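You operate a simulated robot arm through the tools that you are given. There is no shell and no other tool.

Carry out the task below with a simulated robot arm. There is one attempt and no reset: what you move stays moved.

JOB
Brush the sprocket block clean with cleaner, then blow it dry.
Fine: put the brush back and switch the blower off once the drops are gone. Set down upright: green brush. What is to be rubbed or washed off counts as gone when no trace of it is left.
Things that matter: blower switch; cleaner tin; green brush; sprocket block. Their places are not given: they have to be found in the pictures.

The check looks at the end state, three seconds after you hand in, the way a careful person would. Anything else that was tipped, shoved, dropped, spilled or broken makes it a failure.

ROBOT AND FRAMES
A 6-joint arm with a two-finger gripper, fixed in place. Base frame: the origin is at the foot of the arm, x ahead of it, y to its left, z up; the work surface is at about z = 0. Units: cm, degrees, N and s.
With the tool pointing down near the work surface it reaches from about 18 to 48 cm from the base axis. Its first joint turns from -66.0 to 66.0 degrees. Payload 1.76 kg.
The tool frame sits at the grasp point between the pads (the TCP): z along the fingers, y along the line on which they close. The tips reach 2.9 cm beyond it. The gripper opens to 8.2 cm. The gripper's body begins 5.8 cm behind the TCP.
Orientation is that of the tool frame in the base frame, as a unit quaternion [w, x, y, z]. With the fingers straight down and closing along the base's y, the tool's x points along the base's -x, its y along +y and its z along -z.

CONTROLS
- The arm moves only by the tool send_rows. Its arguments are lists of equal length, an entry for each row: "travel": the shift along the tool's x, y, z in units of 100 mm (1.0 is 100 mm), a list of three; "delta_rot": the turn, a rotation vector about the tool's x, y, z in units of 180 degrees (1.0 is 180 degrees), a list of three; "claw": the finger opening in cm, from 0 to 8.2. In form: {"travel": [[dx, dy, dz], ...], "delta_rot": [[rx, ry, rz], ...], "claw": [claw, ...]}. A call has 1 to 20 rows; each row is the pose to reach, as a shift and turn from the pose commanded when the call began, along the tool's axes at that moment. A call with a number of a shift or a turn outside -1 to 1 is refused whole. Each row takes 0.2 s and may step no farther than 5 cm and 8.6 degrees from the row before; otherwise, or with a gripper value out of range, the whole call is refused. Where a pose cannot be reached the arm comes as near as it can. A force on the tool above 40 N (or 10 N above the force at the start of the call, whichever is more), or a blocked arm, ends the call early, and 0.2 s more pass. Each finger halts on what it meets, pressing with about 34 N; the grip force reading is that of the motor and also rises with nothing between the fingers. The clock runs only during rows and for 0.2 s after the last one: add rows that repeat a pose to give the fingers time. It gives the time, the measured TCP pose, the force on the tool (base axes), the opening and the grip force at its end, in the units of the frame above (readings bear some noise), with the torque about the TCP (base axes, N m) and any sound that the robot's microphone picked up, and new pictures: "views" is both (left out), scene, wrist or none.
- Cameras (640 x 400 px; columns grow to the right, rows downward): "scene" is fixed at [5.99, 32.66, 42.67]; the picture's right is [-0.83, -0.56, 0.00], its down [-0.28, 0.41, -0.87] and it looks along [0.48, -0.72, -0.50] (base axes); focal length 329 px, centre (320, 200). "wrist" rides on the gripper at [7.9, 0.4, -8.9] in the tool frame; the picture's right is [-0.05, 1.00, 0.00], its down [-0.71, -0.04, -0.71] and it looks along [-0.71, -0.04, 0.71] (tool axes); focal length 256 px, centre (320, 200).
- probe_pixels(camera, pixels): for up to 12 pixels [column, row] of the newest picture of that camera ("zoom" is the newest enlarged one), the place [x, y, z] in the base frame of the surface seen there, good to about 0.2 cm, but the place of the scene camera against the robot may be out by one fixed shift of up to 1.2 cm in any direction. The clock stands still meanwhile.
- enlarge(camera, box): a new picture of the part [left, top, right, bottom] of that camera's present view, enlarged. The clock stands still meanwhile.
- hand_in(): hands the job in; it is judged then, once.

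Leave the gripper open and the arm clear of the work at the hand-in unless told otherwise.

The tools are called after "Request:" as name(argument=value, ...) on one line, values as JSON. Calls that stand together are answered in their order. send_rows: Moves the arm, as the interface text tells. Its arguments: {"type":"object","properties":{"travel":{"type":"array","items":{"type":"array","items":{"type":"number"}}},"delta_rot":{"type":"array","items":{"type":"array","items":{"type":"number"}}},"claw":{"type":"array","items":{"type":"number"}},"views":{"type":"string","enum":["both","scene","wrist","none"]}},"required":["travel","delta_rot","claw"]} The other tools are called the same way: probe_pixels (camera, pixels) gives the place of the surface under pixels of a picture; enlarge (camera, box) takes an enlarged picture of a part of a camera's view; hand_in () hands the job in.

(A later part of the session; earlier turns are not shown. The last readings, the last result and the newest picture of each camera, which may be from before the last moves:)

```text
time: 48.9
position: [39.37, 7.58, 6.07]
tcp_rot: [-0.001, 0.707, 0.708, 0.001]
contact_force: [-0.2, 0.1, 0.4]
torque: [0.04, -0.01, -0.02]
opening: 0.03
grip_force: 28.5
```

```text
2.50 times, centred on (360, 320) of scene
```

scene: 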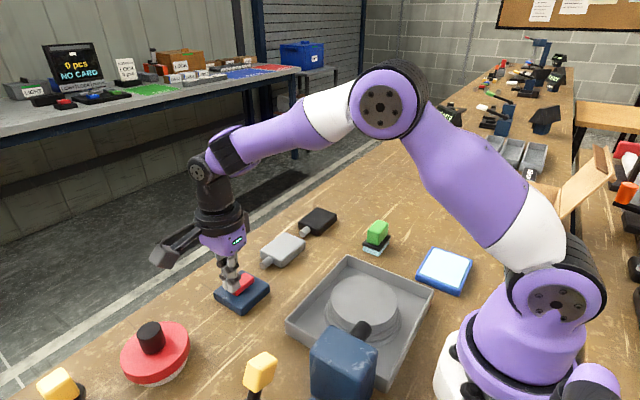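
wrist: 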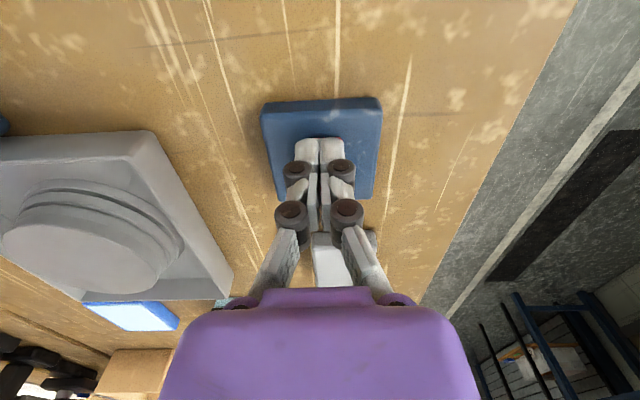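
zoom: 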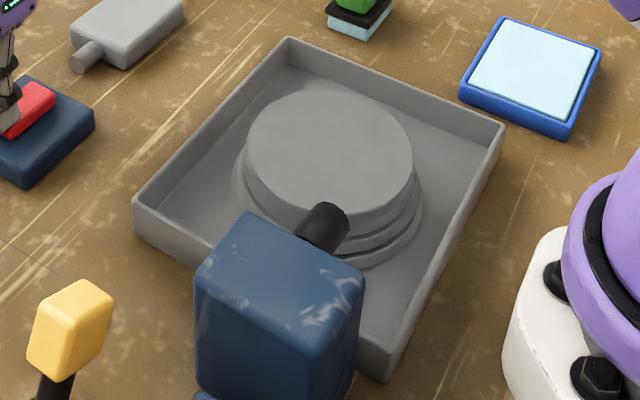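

The rocker seems to have tipped, its far end now raised. I lift away and check its state and any sound.

Request:
send_rows(travel=[[0, 0, 0.01], [0, 0, 0.015], [0, 0, -0.15], [0.0, 0, -0.5], [0.2, 0, -0.9]], delta_rot=[[0, 0, 0], [0, 0, 0], [0, 0, 0], [0, 0, 0], [0, 0, 0]], claw=[0, 0, 0, 0, 0])

Request:
enlarge(camera="scene", box=[195, 250, 295, 320])

Request:
enlarge(camera="scene", box=[280, 240, 440, 400])

Request:
enlarge(camera="wrist", box=[50, 0, 420, 220])

```text
time: 50.1
position: [39.28, 9.49, 15.24]
tcp_rot: [-0.002, 0.707, 0.708, 0.0]
contact_force: [0.1, 0.1, 0.4]
torque: [0.01, -0.01, -0.01]
opening: 0.0
grip_force: 29.1
```

scene: 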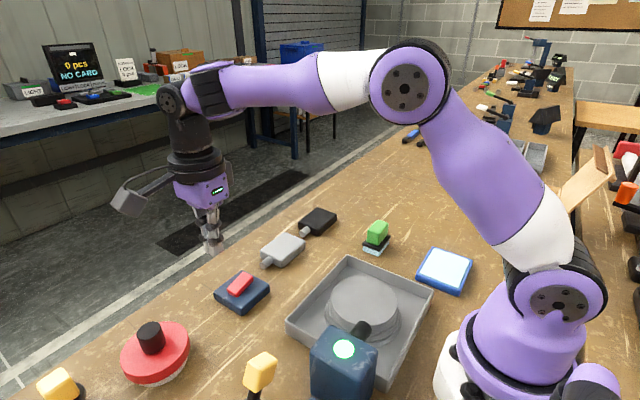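
wrist: 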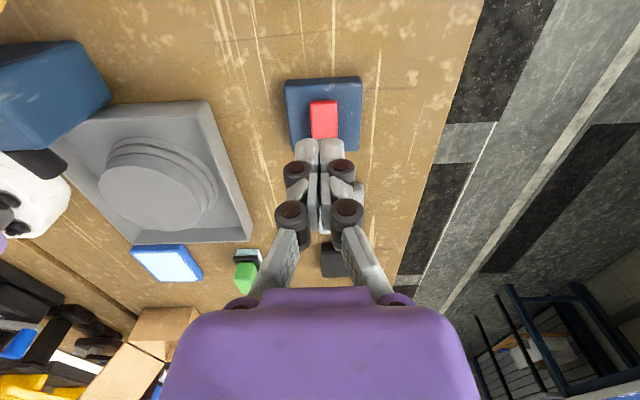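

```text
5.71 times, centred on (245, 285) of scene
```

zoom: 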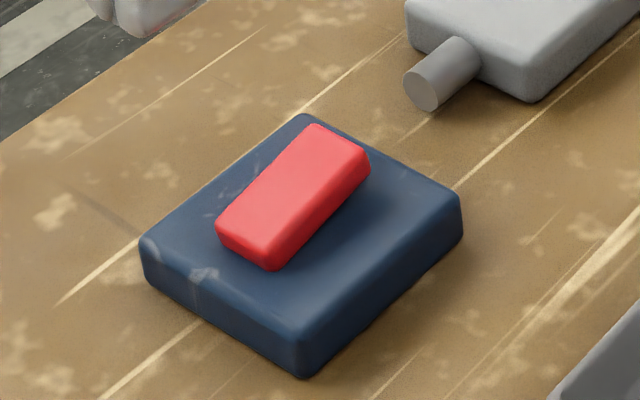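

```text
2.50 times, centred on (360, 320) of scene
```

zoom: 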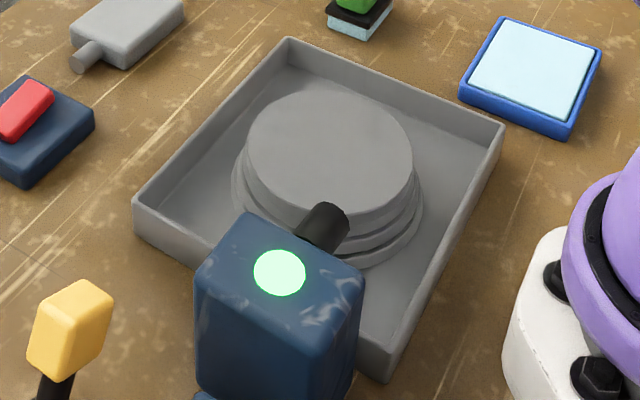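

```text
1.73 times, centred on (235, 110) of wrist
```

zoom: 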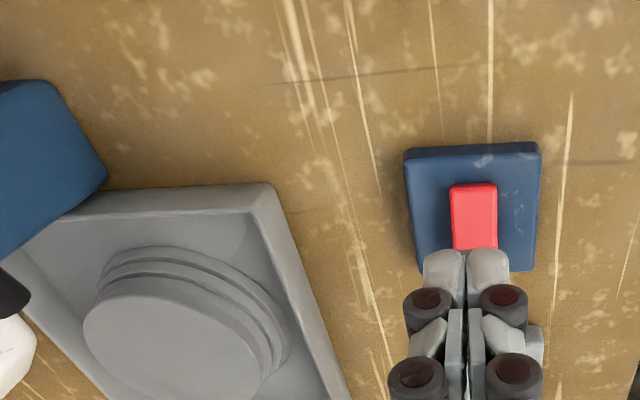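

The green lamp on the blower is lit, so this is the right switch. I wait while it blows and watch the block.

Request:
send_rows(travel=[[0, 0, 0], [0, 0, 0], [0, 0, 0], [0, 0, 0], [0, 0, 0], [0, 0, 0], [0, 0, 0], [0, 0, 0], [0, 0, 0], [0, 0, 0], [0, 0, 0], [0, 0, 0], [0, 0, 0], [0, 0, 0], [0, 0, 0], [0, 0, 0], [0, 0, 0], [0, 0, 0], [0, 0, 0], [0, 0, 0]], delta_rot=[[0, 0, 0], [0, 0, 0], [0, 0, 0], [0, 0, 0], [0, 0, 0], [0, 0, 0], [0, 0, 0], [0, 0, 0], [0, 0, 0], [0, 0, 0], [0, 0, 0], [0, 0, 0], [0, 0, 0], [0, 0, 0], [0, 0, 0], [0, 0, 0], [0, 0, 0], [0, 0, 0], [0, 0, 0], [0, 0, 0]], claw=[0, 0, 0, 0, 0, 0, 0, 0, 0, 0, 0, 0, 0, 0, 0, 0, 0, 0, 0, 0])

Request:
enlarge(camera="scene", box=[310, 260, 420, 340])

Request:
enlarge(camera="wrist", box=[60, 90, 260, 250])

```text
time: 54.3
position: [39.38, 9.53, 15.21]
tcp_rot: [-0.002, 0.706, 0.708, 0.0]
contact_force: [1.2, -0.4, 0.3]
torque: [0.0, -0.04, -0.02]
opening: 0.02
grip_force: 28.9
```

scene: 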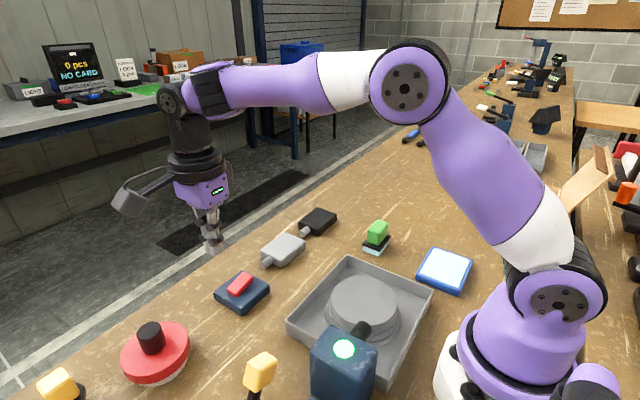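
wrist: 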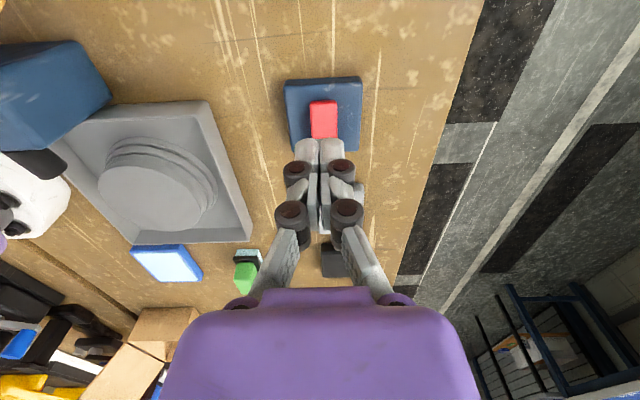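

```text
5.00 times, centred on (365, 300) of scene
```

zoom: 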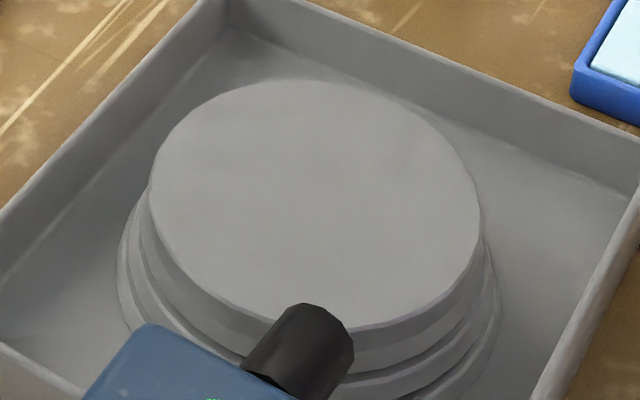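

```text
2.50 times, centred on (160, 170) of wrist
```

zoom: 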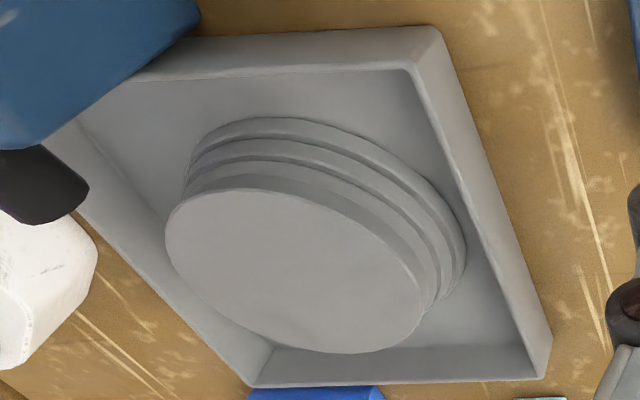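

There are still no visible drops and the surface looks uniformly clean. I keep blowing a while longer to be sure it's dry.

Request:
send_rows(travel=[[0, 0, 0], [0, 0, 0], [0, 0, 0], [0, 0, 0], [0, 0, 0], [0, 0, 0], [0, 0, 0], [0, 0, 0], [0, 0, 0], [0, 0, 0], [0, 0, 0], [0, 0, 0], [0, 0, 0], [0, 0, 0], [0, 0, 0], [0, 0, 0], [0, 0, 0], [0, 0, 0], [0, 0, 0], [0, 0, 0]], delta_rot=[[0, 0, 0], [0, 0, 0], [0, 0, 0], [0, 0, 0], [0, 0, 0], [0, 0, 0], [0, 0, 0], [0, 0, 0], [0, 0, 0], [0, 0, 0], [0, 0, 0], [0, 0, 0], [0, 0, 0], [0, 0, 0], [0, 0, 0], [0, 0, 0], [0, 0, 0], [0, 0, 0], [0, 0, 0], [0, 0, 0]], claw=[0, 0, 0, 0, 0, 0, 0, 0, 0, 0, 0, 0, 0, 0, 0, 0, 0, 0, 0, 0], views="none")

Request:
send_rows(travel=[[0, 0, 0], [0, 0, 0], [0, 0, 0], [0, 0, 0], [0, 0, 0], [0, 0, 0], [0, 0, 0], [0, 0, 0], [0, 0, 0], [0, 0, 0], [0, 0, 0], [0, 0, 0], [0, 0, 0], [0, 0, 0], [0, 0, 0], [0, 0, 0], [0, 0, 0], [0, 0, 0], [0, 0, 0], [0, 0, 0]], delta_rot=[[0, 0, 0], [0, 0, 0], [0, 0, 0], [0, 0, 0], [0, 0, 0], [0, 0, 0], [0, 0, 0], [0, 0, 0], [0, 0, 0], [0, 0, 0], [0, 0, 0], [0, 0, 0], [0, 0, 0], [0, 0, 0], [0, 0, 0], [0, 0, 0], [0, 0, 0], [0, 0, 0], [0, 0, 0], [0, 0, 0]], claw=[0, 0, 0, 0, 0, 0, 0, 0, 0, 0, 0, 0, 0, 0, 0, 0, 0, 0, 0, 0])

Request:
enlarge(camera="scene", box=[328, 270, 402, 316])

Request:
enlarge(camera="wrist", box=[60, 90, 260, 250])

```text
time: 58.5
position: [39.33, 9.37, 15.15]
tcp_rot: [-0.001, 0.706, 0.708, 0.0]
contact_force: [0.5, -0.2, 0.4]
torque: [-0.01, 0.01, -0.01]
opening: 0.01
grip_force: 28.7
```

```text
time: 62.7
position: [39.26, 9.53, 15.12]
tcp_rot: [-0.001, 0.706, 0.708, 0.0]
contact_force: [0.4, 0.2, 1.2]
torque: [0.0, -0.02, 0.01]
opening: 0.01
grip_force: 28.8
```

scene: 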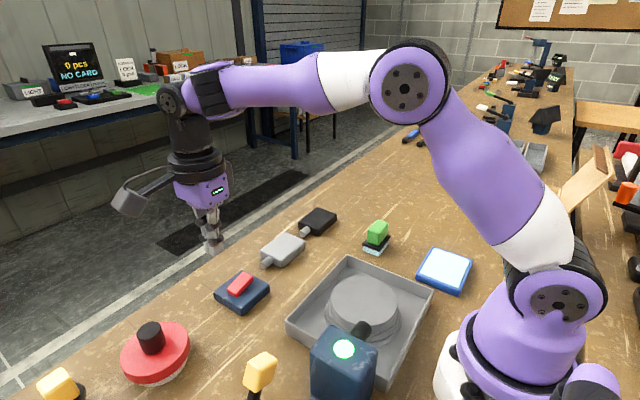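
wrist: 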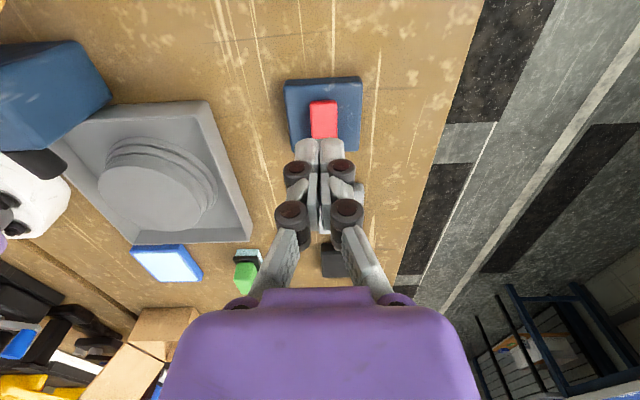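

```text
8.65 times, centred on (365, 293) of scene
```

zoom: 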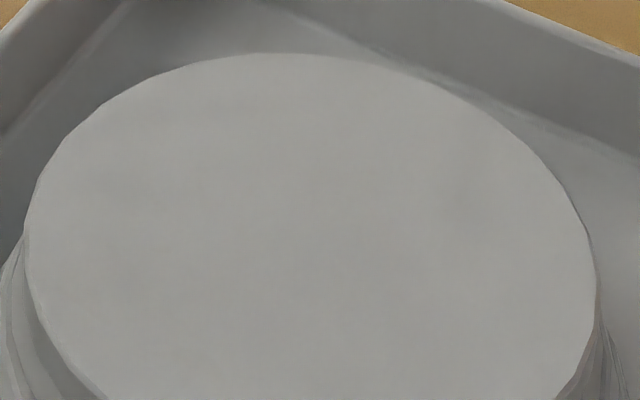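

```text
2.50 times, centred on (160, 170) of wrist
```

zoom: 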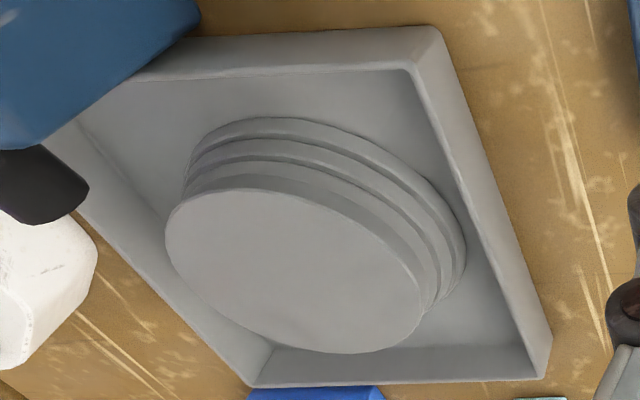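

There's a very faint darker zone near zoom (460,215), scene ≈(381,295), where the last smear was. I enlarge that strongly.

Request:
enlarge(camera="scene", box=[366, 284, 398, 304])

Request:
enlarge(camera="scene", box=[336, 276, 368, 296])

Request:
enlarge(camera="wrist", box=[95, 155, 215, 235])

```text
16.00 times, centred on (382, 294) of scene
```

zoom: 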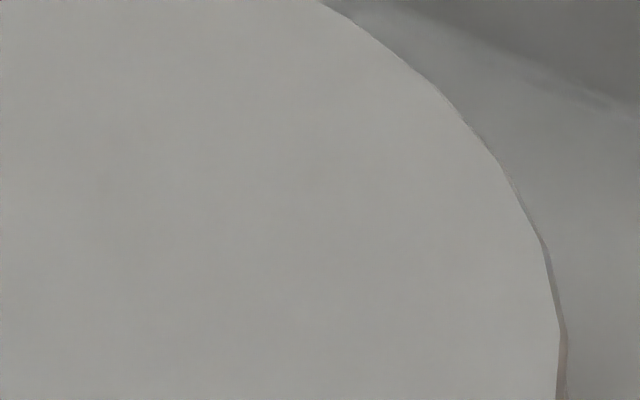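

```text
16.00 times, centred on (352, 286) of scene
```

zoom: 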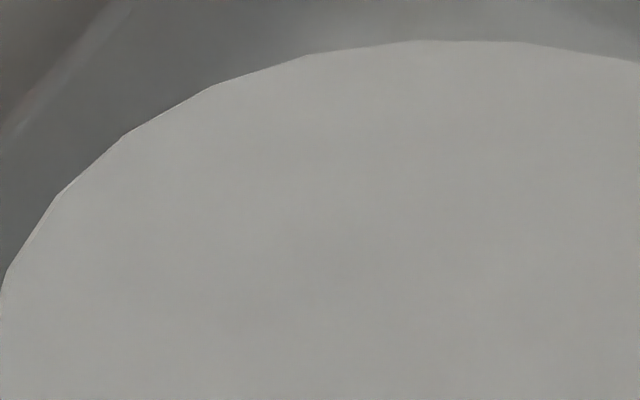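

```text
5.00 times, centred on (155, 195) of wrist
```

zoom: 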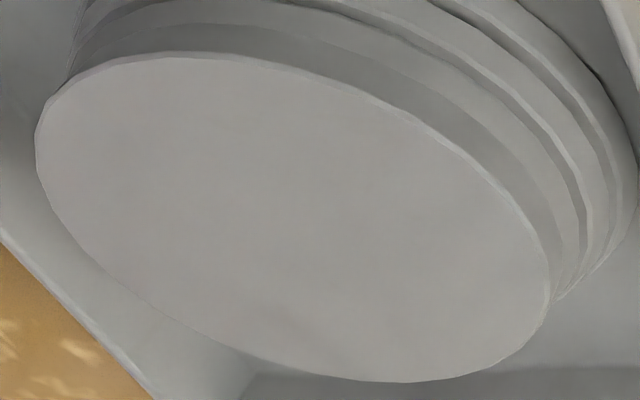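

That's only the base texture mottling, with no green tint. For certainty I'll take a closer wrist view of the whole block top while the blower runs.

Request:
send_rows(travel=[[-0.2, -0.3, -0.1], [-0.4, -0.6, -0.3], [-0.6, -0.95, -0.5]], delta_rot=[[0, 0, 0], [0, 0, 0], [0, 0, 0]], claw=[0, 0, 0], views="none")

Request:
send_rows(travel=[[-0.1, -0.3, 0], [-0.2, -0.6, 0], [-0.25, -0.9, 0]], delta_rot=[[0, 0, 0], [0, 0, 0], [0, 0, 0]], claw=[0, 0, 0])

Request:
enlarge(camera="wrist", box=[220, 0, 420, 140])

```text
time: 63.5
position: [29.73, 3.28, 20.25]
tcp_rot: [0.0, 0.706, 0.708, 0.0]
contact_force: [0.4, 0.1, 0.2]
torque: [0.0, 0.02, 0.01]
opening: 0.03
grip_force: 28.5
```

```text
time: 64.3
position: [21.01, 1.07, 20.13]
tcp_rot: [-0.001, 0.706, 0.709, 0.001]
contact_force: [0.3, -0.1, 0.0]
torque: [0.01, 0.01, -0.02]
opening: 0.0
grip_force: 29.2
```

scene: 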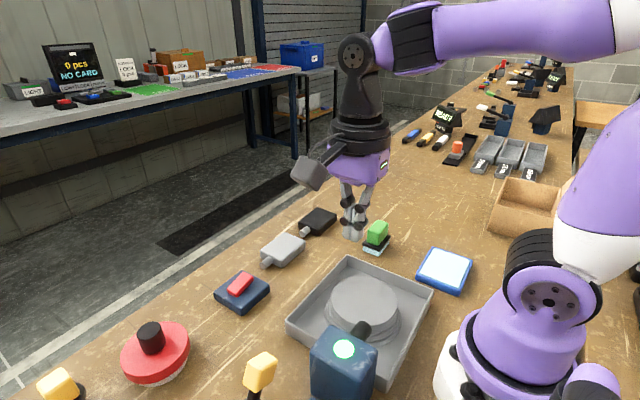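
wrist: 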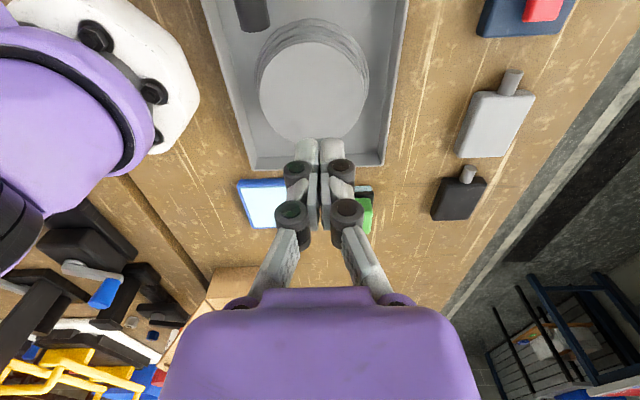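

```text
2.86 times, centred on (320, 70) of wrist
```

zoom: 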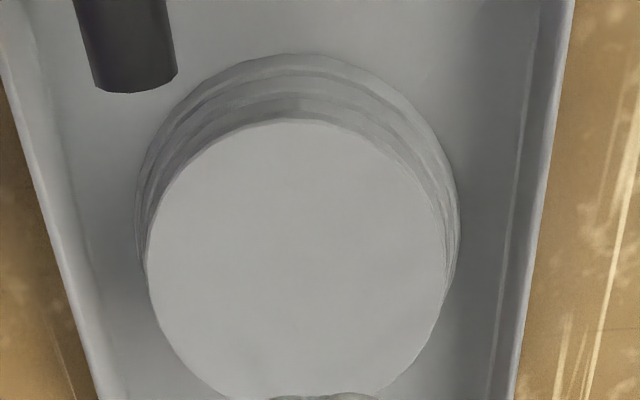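

The block is clean and dry everywhere. Now I switch the blower off by pressing the raised -y end of the rocker, around (39.35, 3.6). First I move above it.

Request:
send_rows(travel=[[0.05, 0.3, 0], [0.1, 0.6, 0], [0.15, 0.92, 0]], delta_rot=[[0, 0, 0], [0, 0, 0], [0, 0, 0]], claw=[0, 0, 0], views="none")

Request:
send_rows(travel=[[0.05, 0.3, 0.1], [0.1, 0.6, 0.3], [0.1, 0.915, 0.5], [0.1, 0.915, 0.8], [0.1, 0.915, 1.0]], delta_rot=[[0, 0, 0], [0, 0, 0], [0, 0, 0], [0, 0, 0], [0, 0, 0]], claw=[0, 0, 0, 0, 0])

Request:
enlarge(camera="wrist", box=[220, 50, 420, 200])

```text
time: 65.1
position: [30.01, 2.53, 20.24]
tcp_rot: [-0.001, 0.706, 0.709, -0.001]
contact_force: [0.3, -0.2, 0.3]
torque: [-0.04, 0.01, -0.01]
opening: 0.01
grip_force: 29.0
```

```text
time: 66.3
position: [39.18, 3.58, 10.16]
tcp_rot: [-0.001, 0.706, 0.708, 0.001]
contact_force: [-0.5, 0.7, 0.1]
torque: [0.0, 0.04, -0.03]
opening: 0.0
grip_force: 28.7
```

scene: 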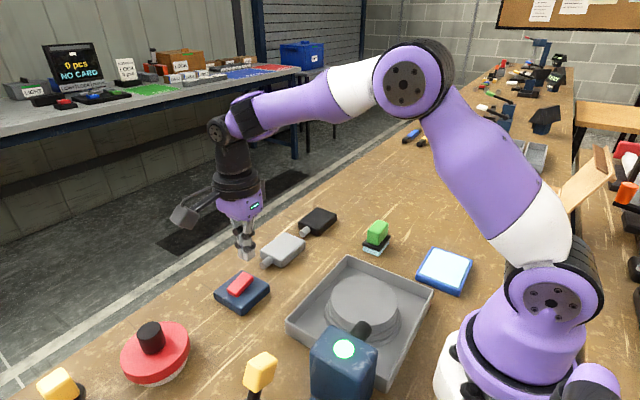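
wrist: 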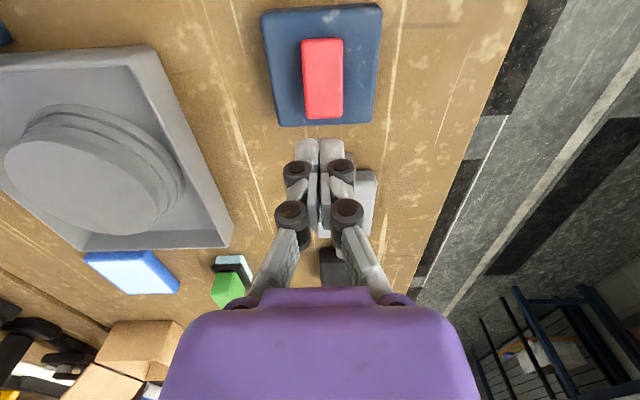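

```text
2.67 times, centred on (320, 125) of wrist
```

zoom: 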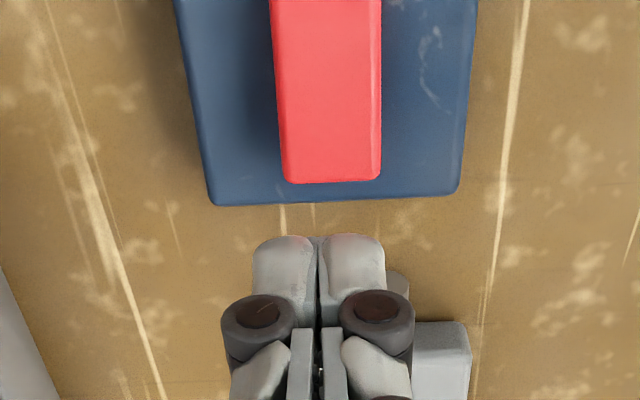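

I probe the rocker's raised end and the grey plug nearby to make sure the tips clear it.

Request:
probe_pixels(camera="wrist", pixels=[[322, 45], [323, 80], [325, 105], [326, 114], [325, 123], [367, 175], [325, 10]])

```text
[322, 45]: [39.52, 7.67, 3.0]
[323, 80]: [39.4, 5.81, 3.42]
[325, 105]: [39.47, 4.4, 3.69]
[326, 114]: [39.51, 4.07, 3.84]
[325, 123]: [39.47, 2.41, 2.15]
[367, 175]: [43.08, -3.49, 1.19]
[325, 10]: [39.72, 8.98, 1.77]
```

The raised end is at y≈4, z≈3.85, and the grey plug is clear (y<-3). I press down at (39.45,3.8).

Request:
send_rows(travel=[[0.02, 0.025, 0.2], [0.02, 0.025, 0.3], [0.02, 0.025, 0.35], [0.02, 0.025, 0.39], [0.02, 0.025, 0.42], [0.02, 0.025, 0.2], [0.02, 0.025, -0.2]], delta_rot=[[0, 0, 0], [0, 0, 0], [0, 0, 0], [0, 0, 0], [0, 0, 0], [0, 0, 0], [0, 0, 0]], claw=[0, 0, 0, 0, 0, 0, 0])

Request:
enlarge(camera="scene", box=[200, 240, 400, 400])

```text
time: 67.9
position: [39.44, 3.67, 12.1]
tcp_rot: [-0.002, 0.706, 0.708, 0.0]
contact_force: [-0.4, -1.0, -0.4]
torque: [-0.01, 0.01, 0.0]
opening: 0.0
grip_force: 29.1
```

scene: 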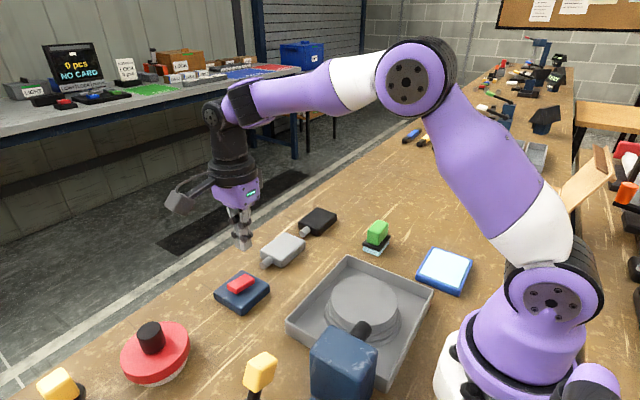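
wrist: 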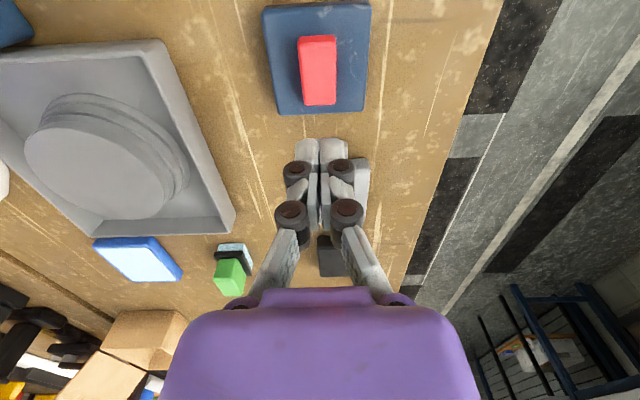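

```text
2.50 times, centred on (300, 320) of scene
```

zoom: 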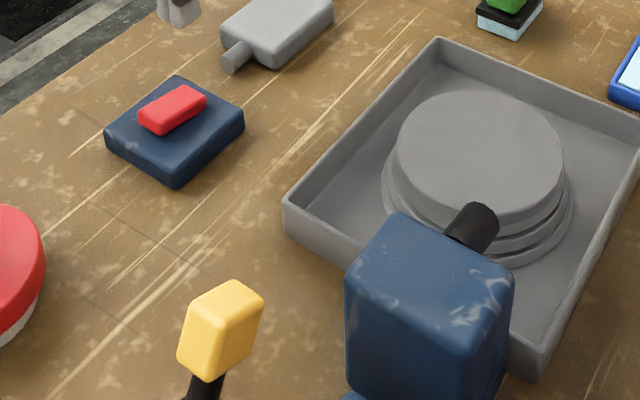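

The lamp is off and the rocker is back in its original position. I raise the arm, open the gripper and do a final check.

Request:
send_rows(travel=[[0, 0, -0.4], [-0.1, -0.15, -0.8], [-0.3, -0.35, -1.0], [-0.6, -0.6, -1.0], [-0.6, -0.6, -1.0]], delta_rot=[[0, 0, 0], [0, 0, 0], [0, 0, 0], [0, 0, 0], [0, 0, 0]], claw=[0, 2, 5, 8, 8])

Request:
enlarge(camera="scene", box=[200, 200, 480, 400])

Request:
enlarge(camera="scene", box=[0, 280, 300, 400])

```text
time: 69.1
position: [33.6, -2.39, 22.39]
tcp_rot: [-0.002, 0.706, 0.709, 0.0]
contact_force: [0.7, -0.5, -0.3]
torque: [0.0, 0.0, -0.03]
opening: 8.02
grip_force: 0.0
```

scene: 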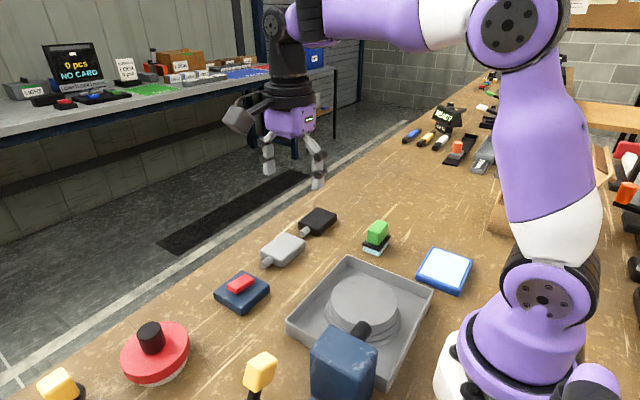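
wrist: 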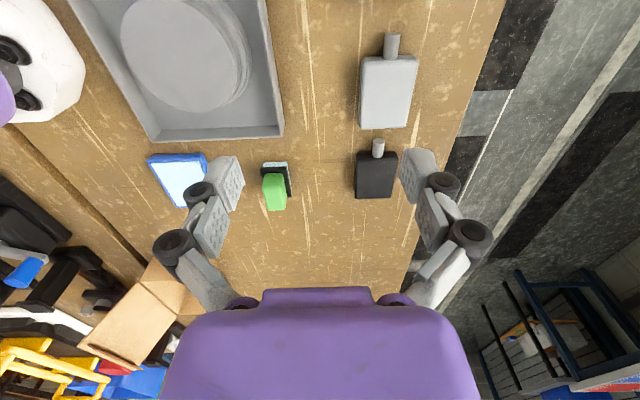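

```text
2.00 times, centred on (340, 300) of scene
```

zoom: 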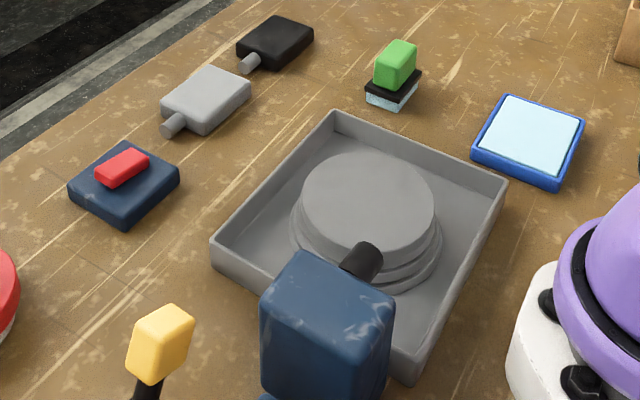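

```text
2.13 times, centred on (150, 340) of scene
```

zoom: 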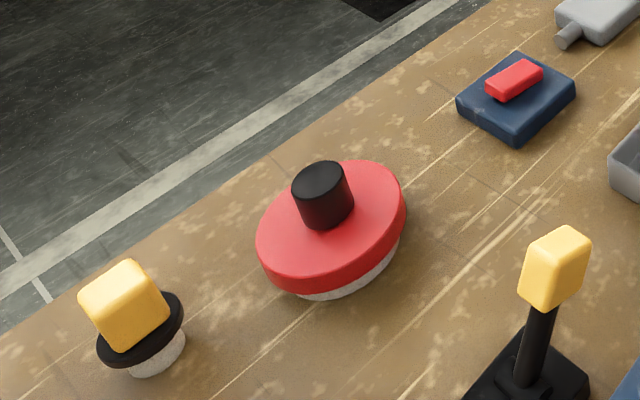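

Everything is in place. One last close look at the block top from this angle.

Request:
enlarge(camera="wrist", box=[110, 0, 260, 115])

```text
3.48 times, centred on (185, 58) of wrist
```

zoom: 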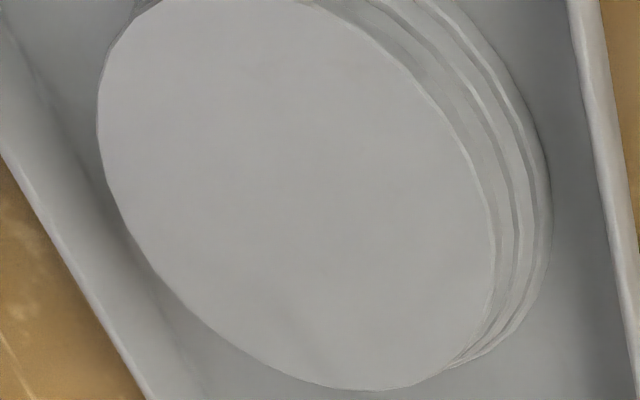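

There's a very faint darker spot near (295,325) in this view. I probe and enlarge it.

Request:
probe_pixels(camera="zoom", pixels=[[295, 325], [280, 300], [320, 350], [300, 200]])

Request:
enlarge(camera="wrist", box=[155, 70, 220, 115])

Request:
enlarge(camera="scene", box=[350, 270, 400, 302])

```text
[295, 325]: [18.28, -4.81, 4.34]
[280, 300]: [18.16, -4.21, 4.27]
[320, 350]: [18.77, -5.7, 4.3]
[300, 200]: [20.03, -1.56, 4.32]
```

```text
8.89 times, centred on (188, 92) of wrist
```

zoom: 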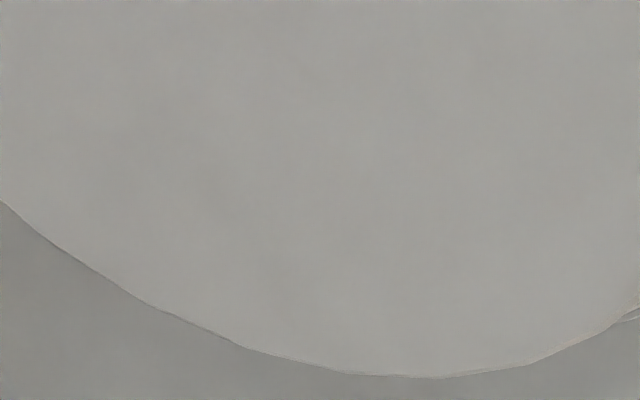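

```text
12.50 times, centred on (375, 286) of scene
```

zoom: 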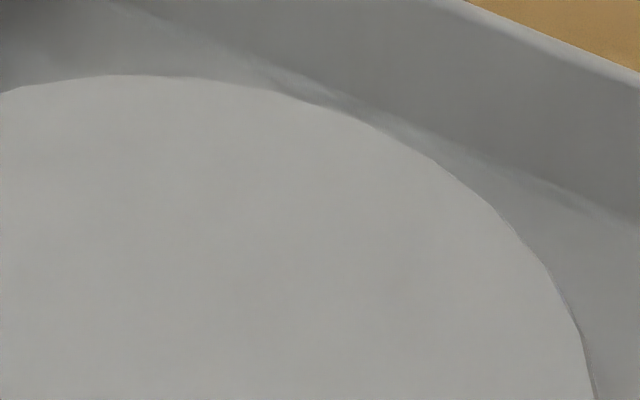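

The spot lies at (18.2,-4.6), where the last smear was, so I won't assume it's texture. I go for a closer wrist view of it.

Request:
send_rows(travel=[[0, -0.35, 0], [0, -0.7, 0], [0, -0.95, 0]], delta_rot=[[0, 0, 0], [0, 0, 0], [0, 0, 0]], claw=[8, 8, 8], views="none")

Request:
send_rows(travel=[[0, -0.3, 0.2], [-0.1, -0.5, 0.5], [-0.1, -0.5, 0.8]], delta_rot=[[0, 0, 0], [0, 0, 0], [0, 0, 0]], claw=[8, 8, 8], views="wrist")

Request:
enlarge(camera="wrist", box=[240, 20, 420, 150])

```text
time: 69.9
position: [23.94, -2.25, 22.31]
tcp_rot: [0.0, 0.707, 0.707, 0.002]
contact_force: [-0.2, 0.0, -0.7]
torque: [0.01, 0.0, 0.02]
opening: 8.0
grip_force: 0.0
```

```text
time: 70.7
position: [19.03, -3.18, 14.24]
tcp_rot: [0.0, 0.706, 0.709, 0.001]
contact_force: [-0.7, -0.6, -0.4]
torque: [0.01, 0.02, 0.0]
opening: 8.01
grip_force: 0.1
```

wrist: 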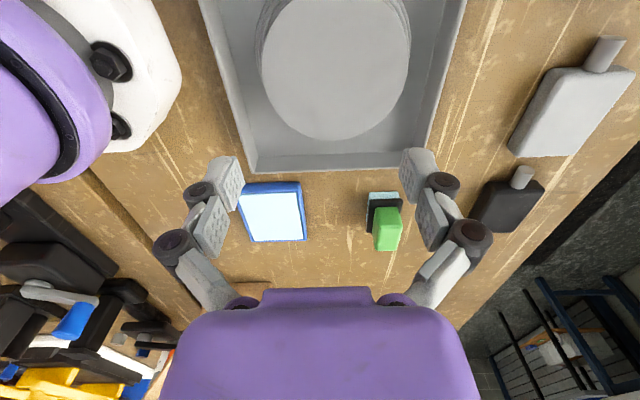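

```text
3.08 times, centred on (330, 85) of wrist
```

zoom: 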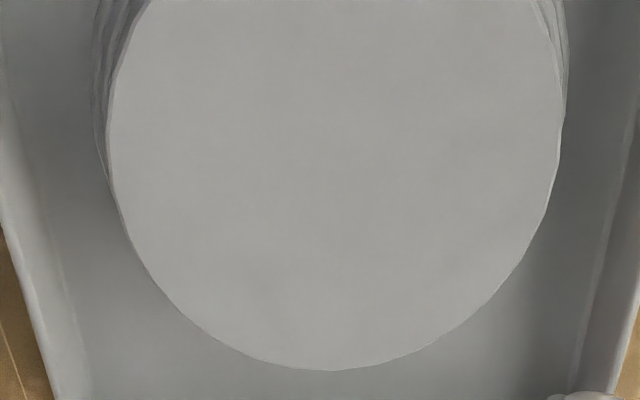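

I compare the faint zones at (260,290) and (480,150) at higher zoom for any green tint.

Request:
enlarge(camera="wrist", box=[290, 90, 370, 140])

Request:
enlarge(camera="wrist", box=[340, 40, 420, 90])

Request:
enlarge(camera="wrist", box=[260, 0, 340, 50])

Request:
probe_pixels(camera="wrist", pixels=[[314, 114], [388, 69], [335, 70]])

```text
8.00 times, centred on (330, 115) of wrist
```

zoom: 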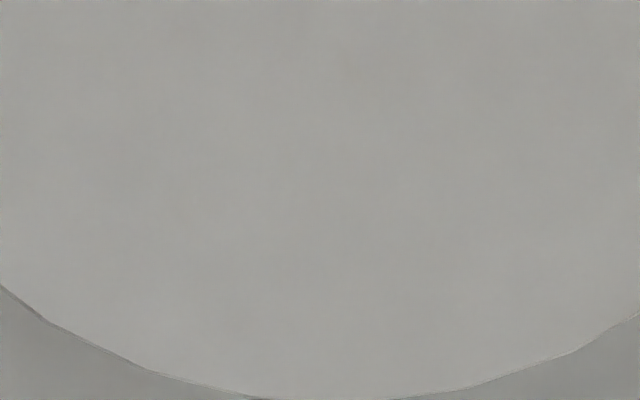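

```text
8.00 times, centred on (380, 65) of wrist
```

zoom: 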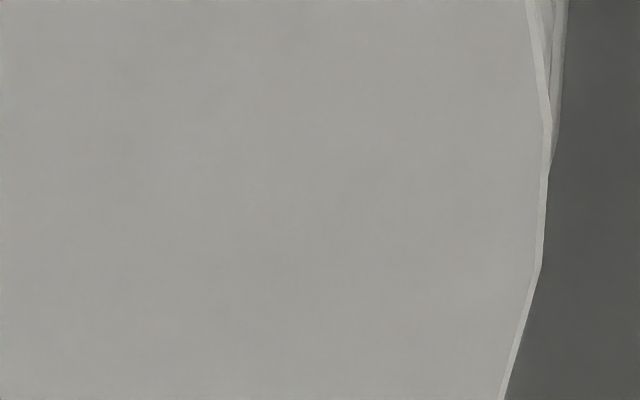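

```text
8.00 times, centred on (300, 25) of wrist
```

zoom: 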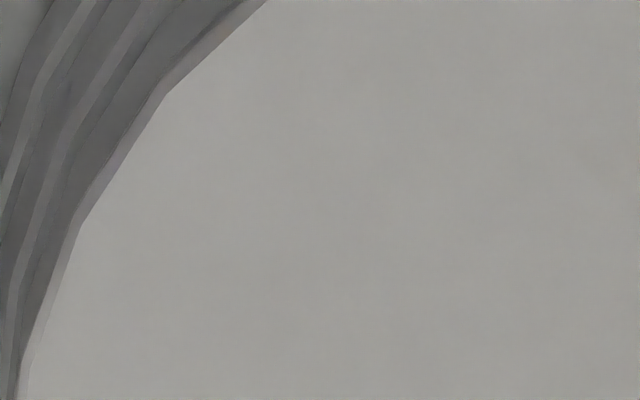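

```text
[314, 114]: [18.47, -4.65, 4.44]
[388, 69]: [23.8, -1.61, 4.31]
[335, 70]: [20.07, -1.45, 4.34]
```

The two faint zones, (18.4,-4.6) and (23.8,-1.6), both lie on the original grease outline, and no drops ever showed. A near-invisible residue may remain. The brush is still loaded, so I'll do a second careful brushing pass and dry again. First I go back above the brush.

Request:
send_rows(travel=[[-0.2, 0.1, -0.35], [-0.5, 0.3, -0.45], [-0.8, 0.5, -0.45], [-1.0, 0.7, -0.45]], delta_rot=[[0, 0, 0], [0, 0, 0], [0, 0, 0], [0, 0, 0]], claw=[8, 8, 7, 6.5], views="none")

Request:
send_rows(travel=[[-0.35, 0, 0.2], [-0.65, 0, 0.5], [-0.65, 0, 0.8]], delta_rot=[[0, 0, 0], [0, 0, 0], [0, 0, 0]], claw=[6.5, 6.5, 6.5], views="wrist")

Request:
probe_pixels(camera="wrist", pixels=[[304, 120], [342, 120], [323, 110], [325, 150], [322, 80]])

```text
time: 71.7
position: [26.01, -13.24, 18.77]
tcp_rot: [-0.001, 0.706, 0.708, -0.001]
contact_force: [0.0, -1.0, 0.4]
torque: [0.0, 0.05, 0.0]
opening: 6.5
grip_force: 0.1
```

```text
time: 72.5
position: [25.98, -19.45, 10.68]
tcp_rot: [-0.001, 0.706, 0.708, 0.0]
contact_force: [0.6, 0.4, -0.4]
torque: [0.0, 0.03, -0.01]
opening: 6.52
grip_force: 0.0
```

wrist: 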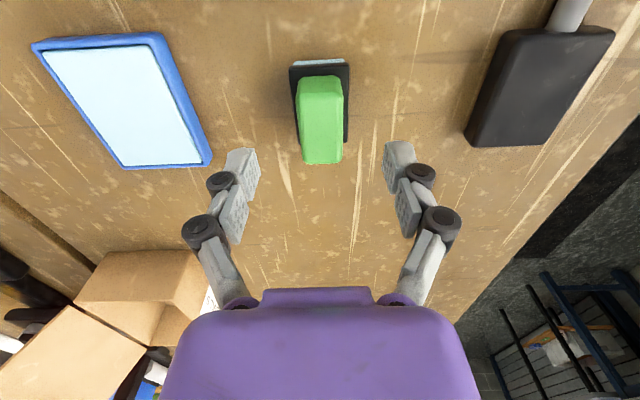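

```text
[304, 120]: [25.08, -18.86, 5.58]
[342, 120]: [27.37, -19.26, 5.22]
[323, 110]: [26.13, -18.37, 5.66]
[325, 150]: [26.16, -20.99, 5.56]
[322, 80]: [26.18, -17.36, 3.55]
```

Aligned. I go down to z≈5.4 and grip again.

Request:
send_rows(travel=[[-0.02, 0.008, 0.2], [-0.02, 0.008, 0.4], [-0.02, 0.008, 0.53], [-0.02, 0.008, 0.53], [-0.02, 0.008, 0.53], [-0.02, 0.008, 0.53], [-0.02, 0.008, 0.53]], delta_rot=[[0, 0, 0], [0, 0, 0], [0, 0, 0], [0, 0, 0], [0, 0, 0], [0, 0, 0], [0, 0, 0]], claw=[6.5, 6.5, 6.5, 6.5, 3.5, 1, 1], views="wrist")

```text
time: 74.1
position: [26.16, -19.81, 5.32]
tcp_rot: [-0.001, 0.707, 0.708, 0.001]
contact_force: [0.0, -1.4, 3.3]
torque: [-0.04, 0.03, 0.01]
opening: 2.71
grip_force: 33.1
```

wrist: 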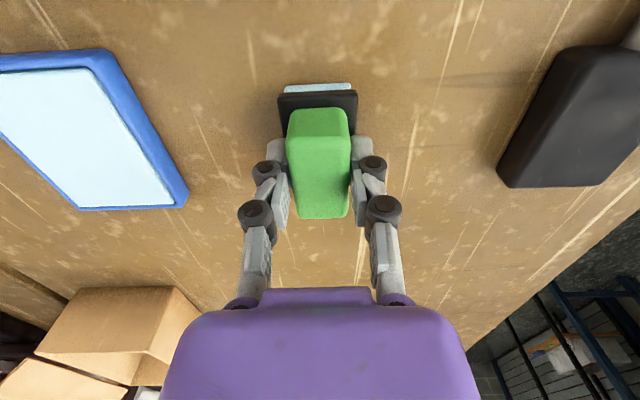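

Gripped at (26.16,-19.81). I lift and dip once more in the tin.

Request:
send_rows(travel=[[0, 0, -0.2], [0, 0, -0.5], [0, -0.2, -0.7], [0, -0.6, -0.7], [0, -0.98, -0.7]], delta_rot=[[0, 0, 0], [0, 0, 0], [0, 0, 0], [0, 0, 0], [0, 0, 0]], claw=[1, 1, 1, 1, 1], views="none")

Request:
send_rows(travel=[[0, -0.3, 0], [0, -0.42, 0.1], [0, -0.42, 0.35], [0, -0.42, 0.44], [0, -0.42, 0.48], [0, -0.42, 0.5]], delta_rot=[[0, 0, 0], [0, 0, 0], [0, 0, 0], [0, 0, 0], [0, 0, 0], [0, 0, 0]], claw=[1, 1, 1, 1, 1, 1], views="wrist")

```text
time: 75.3
position: [16.46, -20.04, 12.47]
tcp_rot: [-0.001, 0.706, 0.708, 0.001]
contact_force: [-0.4, 0.5, -1.3]
torque: [-0.03, 0.02, 0.03]
opening: 2.69
grip_force: 34.0
```

```text
time: 76.7
position: [12.15, -19.96, 7.35]
tcp_rot: [0.0, 0.706, 0.708, 0.0]
contact_force: [-0.4, -0.3, -0.6]
torque: [0.0, -0.01, 0.01]
opening: 2.71
grip_force: 34.0
```

wrist: 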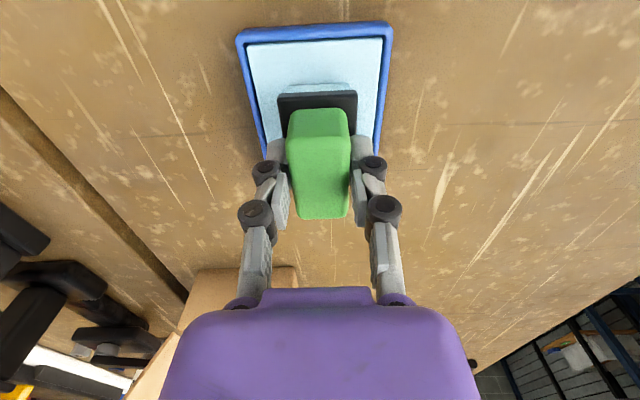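

Nearly touching. I go 2 mm lower, then lift out and move toward the block.

Request:
send_rows(travel=[[0, 0, 0.01], [0, 0, 0.02]], delta_rot=[[0, 0, 0], [0, 0, 0]], claw=[1, 1], views="none")

Request:
send_rows(travel=[[0, 0, -0.1], [0, 0, -0.45], [0.1, 0.1, -0.7], [0.4, 0.3, -0.7], [0.75, 0.55, -0.7], [1.0, 0.8, -0.7]], delta_rot=[[0, 0, 0], [0, 0, 0], [0, 0, 0], [0, 0, 0], [0, 0, 0], [0, 0, 0]], claw=[1, 1, 1, 1, 1, 1], views="none")

```text
time: 77.3
position: [12.12, -20.02, 7.23]
tcp_rot: [-0.002, 0.707, 0.707, 0.0]
contact_force: [-0.6, 0.0, -1.6]
torque: [-0.03, -0.01, 0.03]
opening: 2.71
grip_force: 33.6
```

```text
time: 78.7
position: [19.98, -9.76, 14.28]
tcp_rot: [-0.001, 0.707, 0.708, 0.0]
contact_force: [-0.7, 0.2, -0.6]
torque: [0.01, -0.01, -0.01]
opening: 2.71
grip_force: 34.0
```

No measurable force in the tin this time, but the bristles were still loaded. I continue to the block, lowering onto the top to feel contact.

Request:
send_rows(travel=[[0.4, 0.02, 0.1], [0.78, 0.03, 0.2], [0.78, 0.03, 0.4], [0.78, 0.03, 0.46]], delta_rot=[[0, 0, 0], [0, 0, 0], [0, 0, 0], [0, 0, 0]], claw=[1, 1, 1, 1], views="none")

Request:
send_rows(travel=[[0, 0, 0.01]], delta_rot=[[0, 0, 0]], claw=[1], views="none")

Request:
send_rows(travel=[[0, 0, 0.008]], delta_rot=[[0, 0, 0]], claw=[1], views="none")

```text
time: 79.7
position: [20.35, -2.24, 9.43]
tcp_rot: [-0.002, 0.706, 0.708, 0.001]
contact_force: [-7.3, 4.6, 24.4]
torque: [-0.01, 0.21, -0.01]
opening: 2.71
grip_force: 34.1
```

```text
time: 80.1
position: [20.26, -2.2, 9.42]
tcp_rot: [-0.001, 0.707, 0.707, 0.0]
contact_force: [-8.3, 3.6, 25.8]
torque: [0.09, 0.31, 0.03]
opening: 2.7
grip_force: 33.8
```

```text
time: 80.5
position: [20.36, -2.1, 9.35]
tcp_rot: [0.0, 0.706, 0.708, 0.0]
contact_force: [-6.7, 0.7, 25.1]
torque: [0.01, 0.25, -0.03]
opening: 2.74
grip_force: 33.9
```

Contact is good (25 N). I raster slowly over the +x half first, including (23.8,-1.6).

Request:
send_rows(travel=[[0, 0.08, 0.002], [0, 0.16, 0.004], [0, 0.24, 0.006], [0, 0.3, 0.008], [0.08, 0.3, 0.008], [0.16, 0.28, 0.008], [0.16, 0.2, 0.008], [0.16, 0.1, 0.008], [0.16, 0.0, 0.01], [0.08, 0.0, 0.01], [0.0, 0.05, 0.01], [-0.08, 0.1, 0.01], [-0.16, 0.18, 0.01], [-0.16, 0.28, 0.012], [-0.08, 0.28, 0.012], [0, 0.2, 0.012], [0, 0.1, 0.012], [0, 0, 0.012]], delta_rot=[[0, 0, 0], [0, 0, 0], [0, 0, 0], [0, 0, 0], [0, 0, 0], [0, 0, 0], [0, 0, 0], [0, 0, 0], [0, 0, 0], [0, 0, 0], [0, 0, 0], [0, 0, 0], [0, 0, 0], [0, 0, 0], [0, 0, 0], [0, 0, 0], [0, 0, 0], [0, 0, 0]], claw=[1, 1, 1, 1, 1, 1, 1, 1, 1, 1, 1, 1, 1, 1, 1, 1, 1, 1], views="wrist")

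Request:
enlarge(camera="wrist", box=[200, 0, 440, 150])

```text
time: 84.3
position: [20.53, -2.32, 9.28]
tcp_rot: [0.0, 0.705, 0.709, 0.001]
contact_force: [8.2, 1.5, 20.5]
torque: [-0.12, -0.25, 0.07]
opening: 2.72
grip_force: 33.6
```

wrist: 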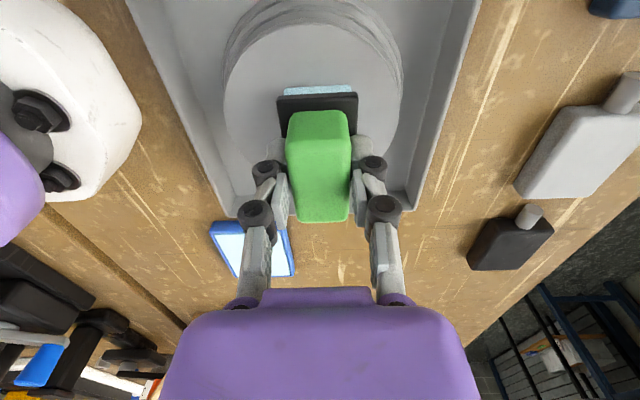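

```text
2.67 times, centred on (320, 75) of wrist
```

zoom: 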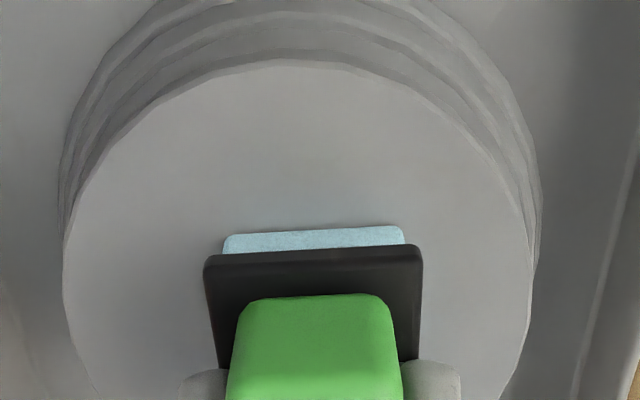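

Still pressing at 20 N. Now the -x half, including (18.4,-4.6).

Request:
send_rows(travel=[[0, -0.08, 0.001], [0, -0.16, 0.002], [-0.06, -0.22, 0.003], [-0.12, -0.22, 0.004], [-0.19, -0.18, 0.004], [-0.22, -0.1, 0.005], [-0.22, 0.0, 0.005], [-0.15, 0.05, 0.006], [-0.15, -0.05, 0.006], [-0.15, -0.15, 0.007], [-0.05, -0.2, 0.008], [0.05, -0.2, 0.008], [0.15, -0.2, 0.008], [0.18, -0.1, 0.008], [0.18, 0.0, 0.008], [0.1, -0.08, 0.009], [0.0, -0.15, 0.009], [-0.1, -0.15, 0.01], [-0.1, -0.05, 0.01], [0, 0, 0.01]], delta_rot=[[0, 0, 0], [0, 0, 0], [0, 0, 0], [0, 0, 0], [0, 0, 0], [0, 0, 0], [0, 0, 0], [0, 0, 0], [0, 0, 0], [0, 0, 0], [0, 0, 0], [0, 0, 0], [0, 0, 0], [0, 0, 0], [0, 0, 0], [0, 0, 0], [0, 0, 0], [0, 0, 0], [0, 0, 0], [0, 0, 0]], claw=[1, 1, 1, 1, 1, 1, 1, 1, 1, 1, 1, 1, 1, 1, 1, 1, 1, 1, 1, 1], views="wrist")

```text
time: 88.5
position: [20.34, -2.23, 9.28]
tcp_rot: [-0.001, 0.707, 0.708, 0.0]
contact_force: [-1.3, 0.3, -0.8]
torque: [-0.03, 0.0, -0.01]
opening: 2.68
grip_force: 33.9
```

wrist: 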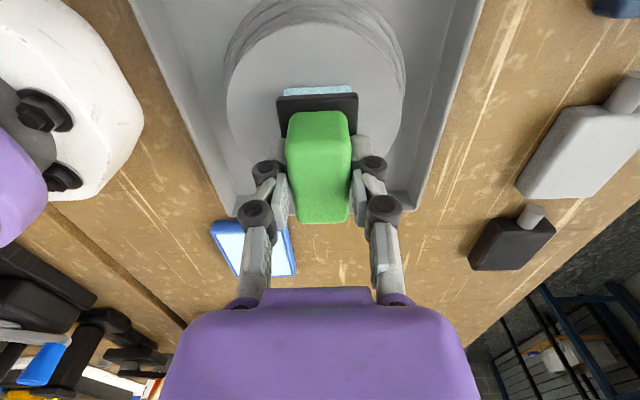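

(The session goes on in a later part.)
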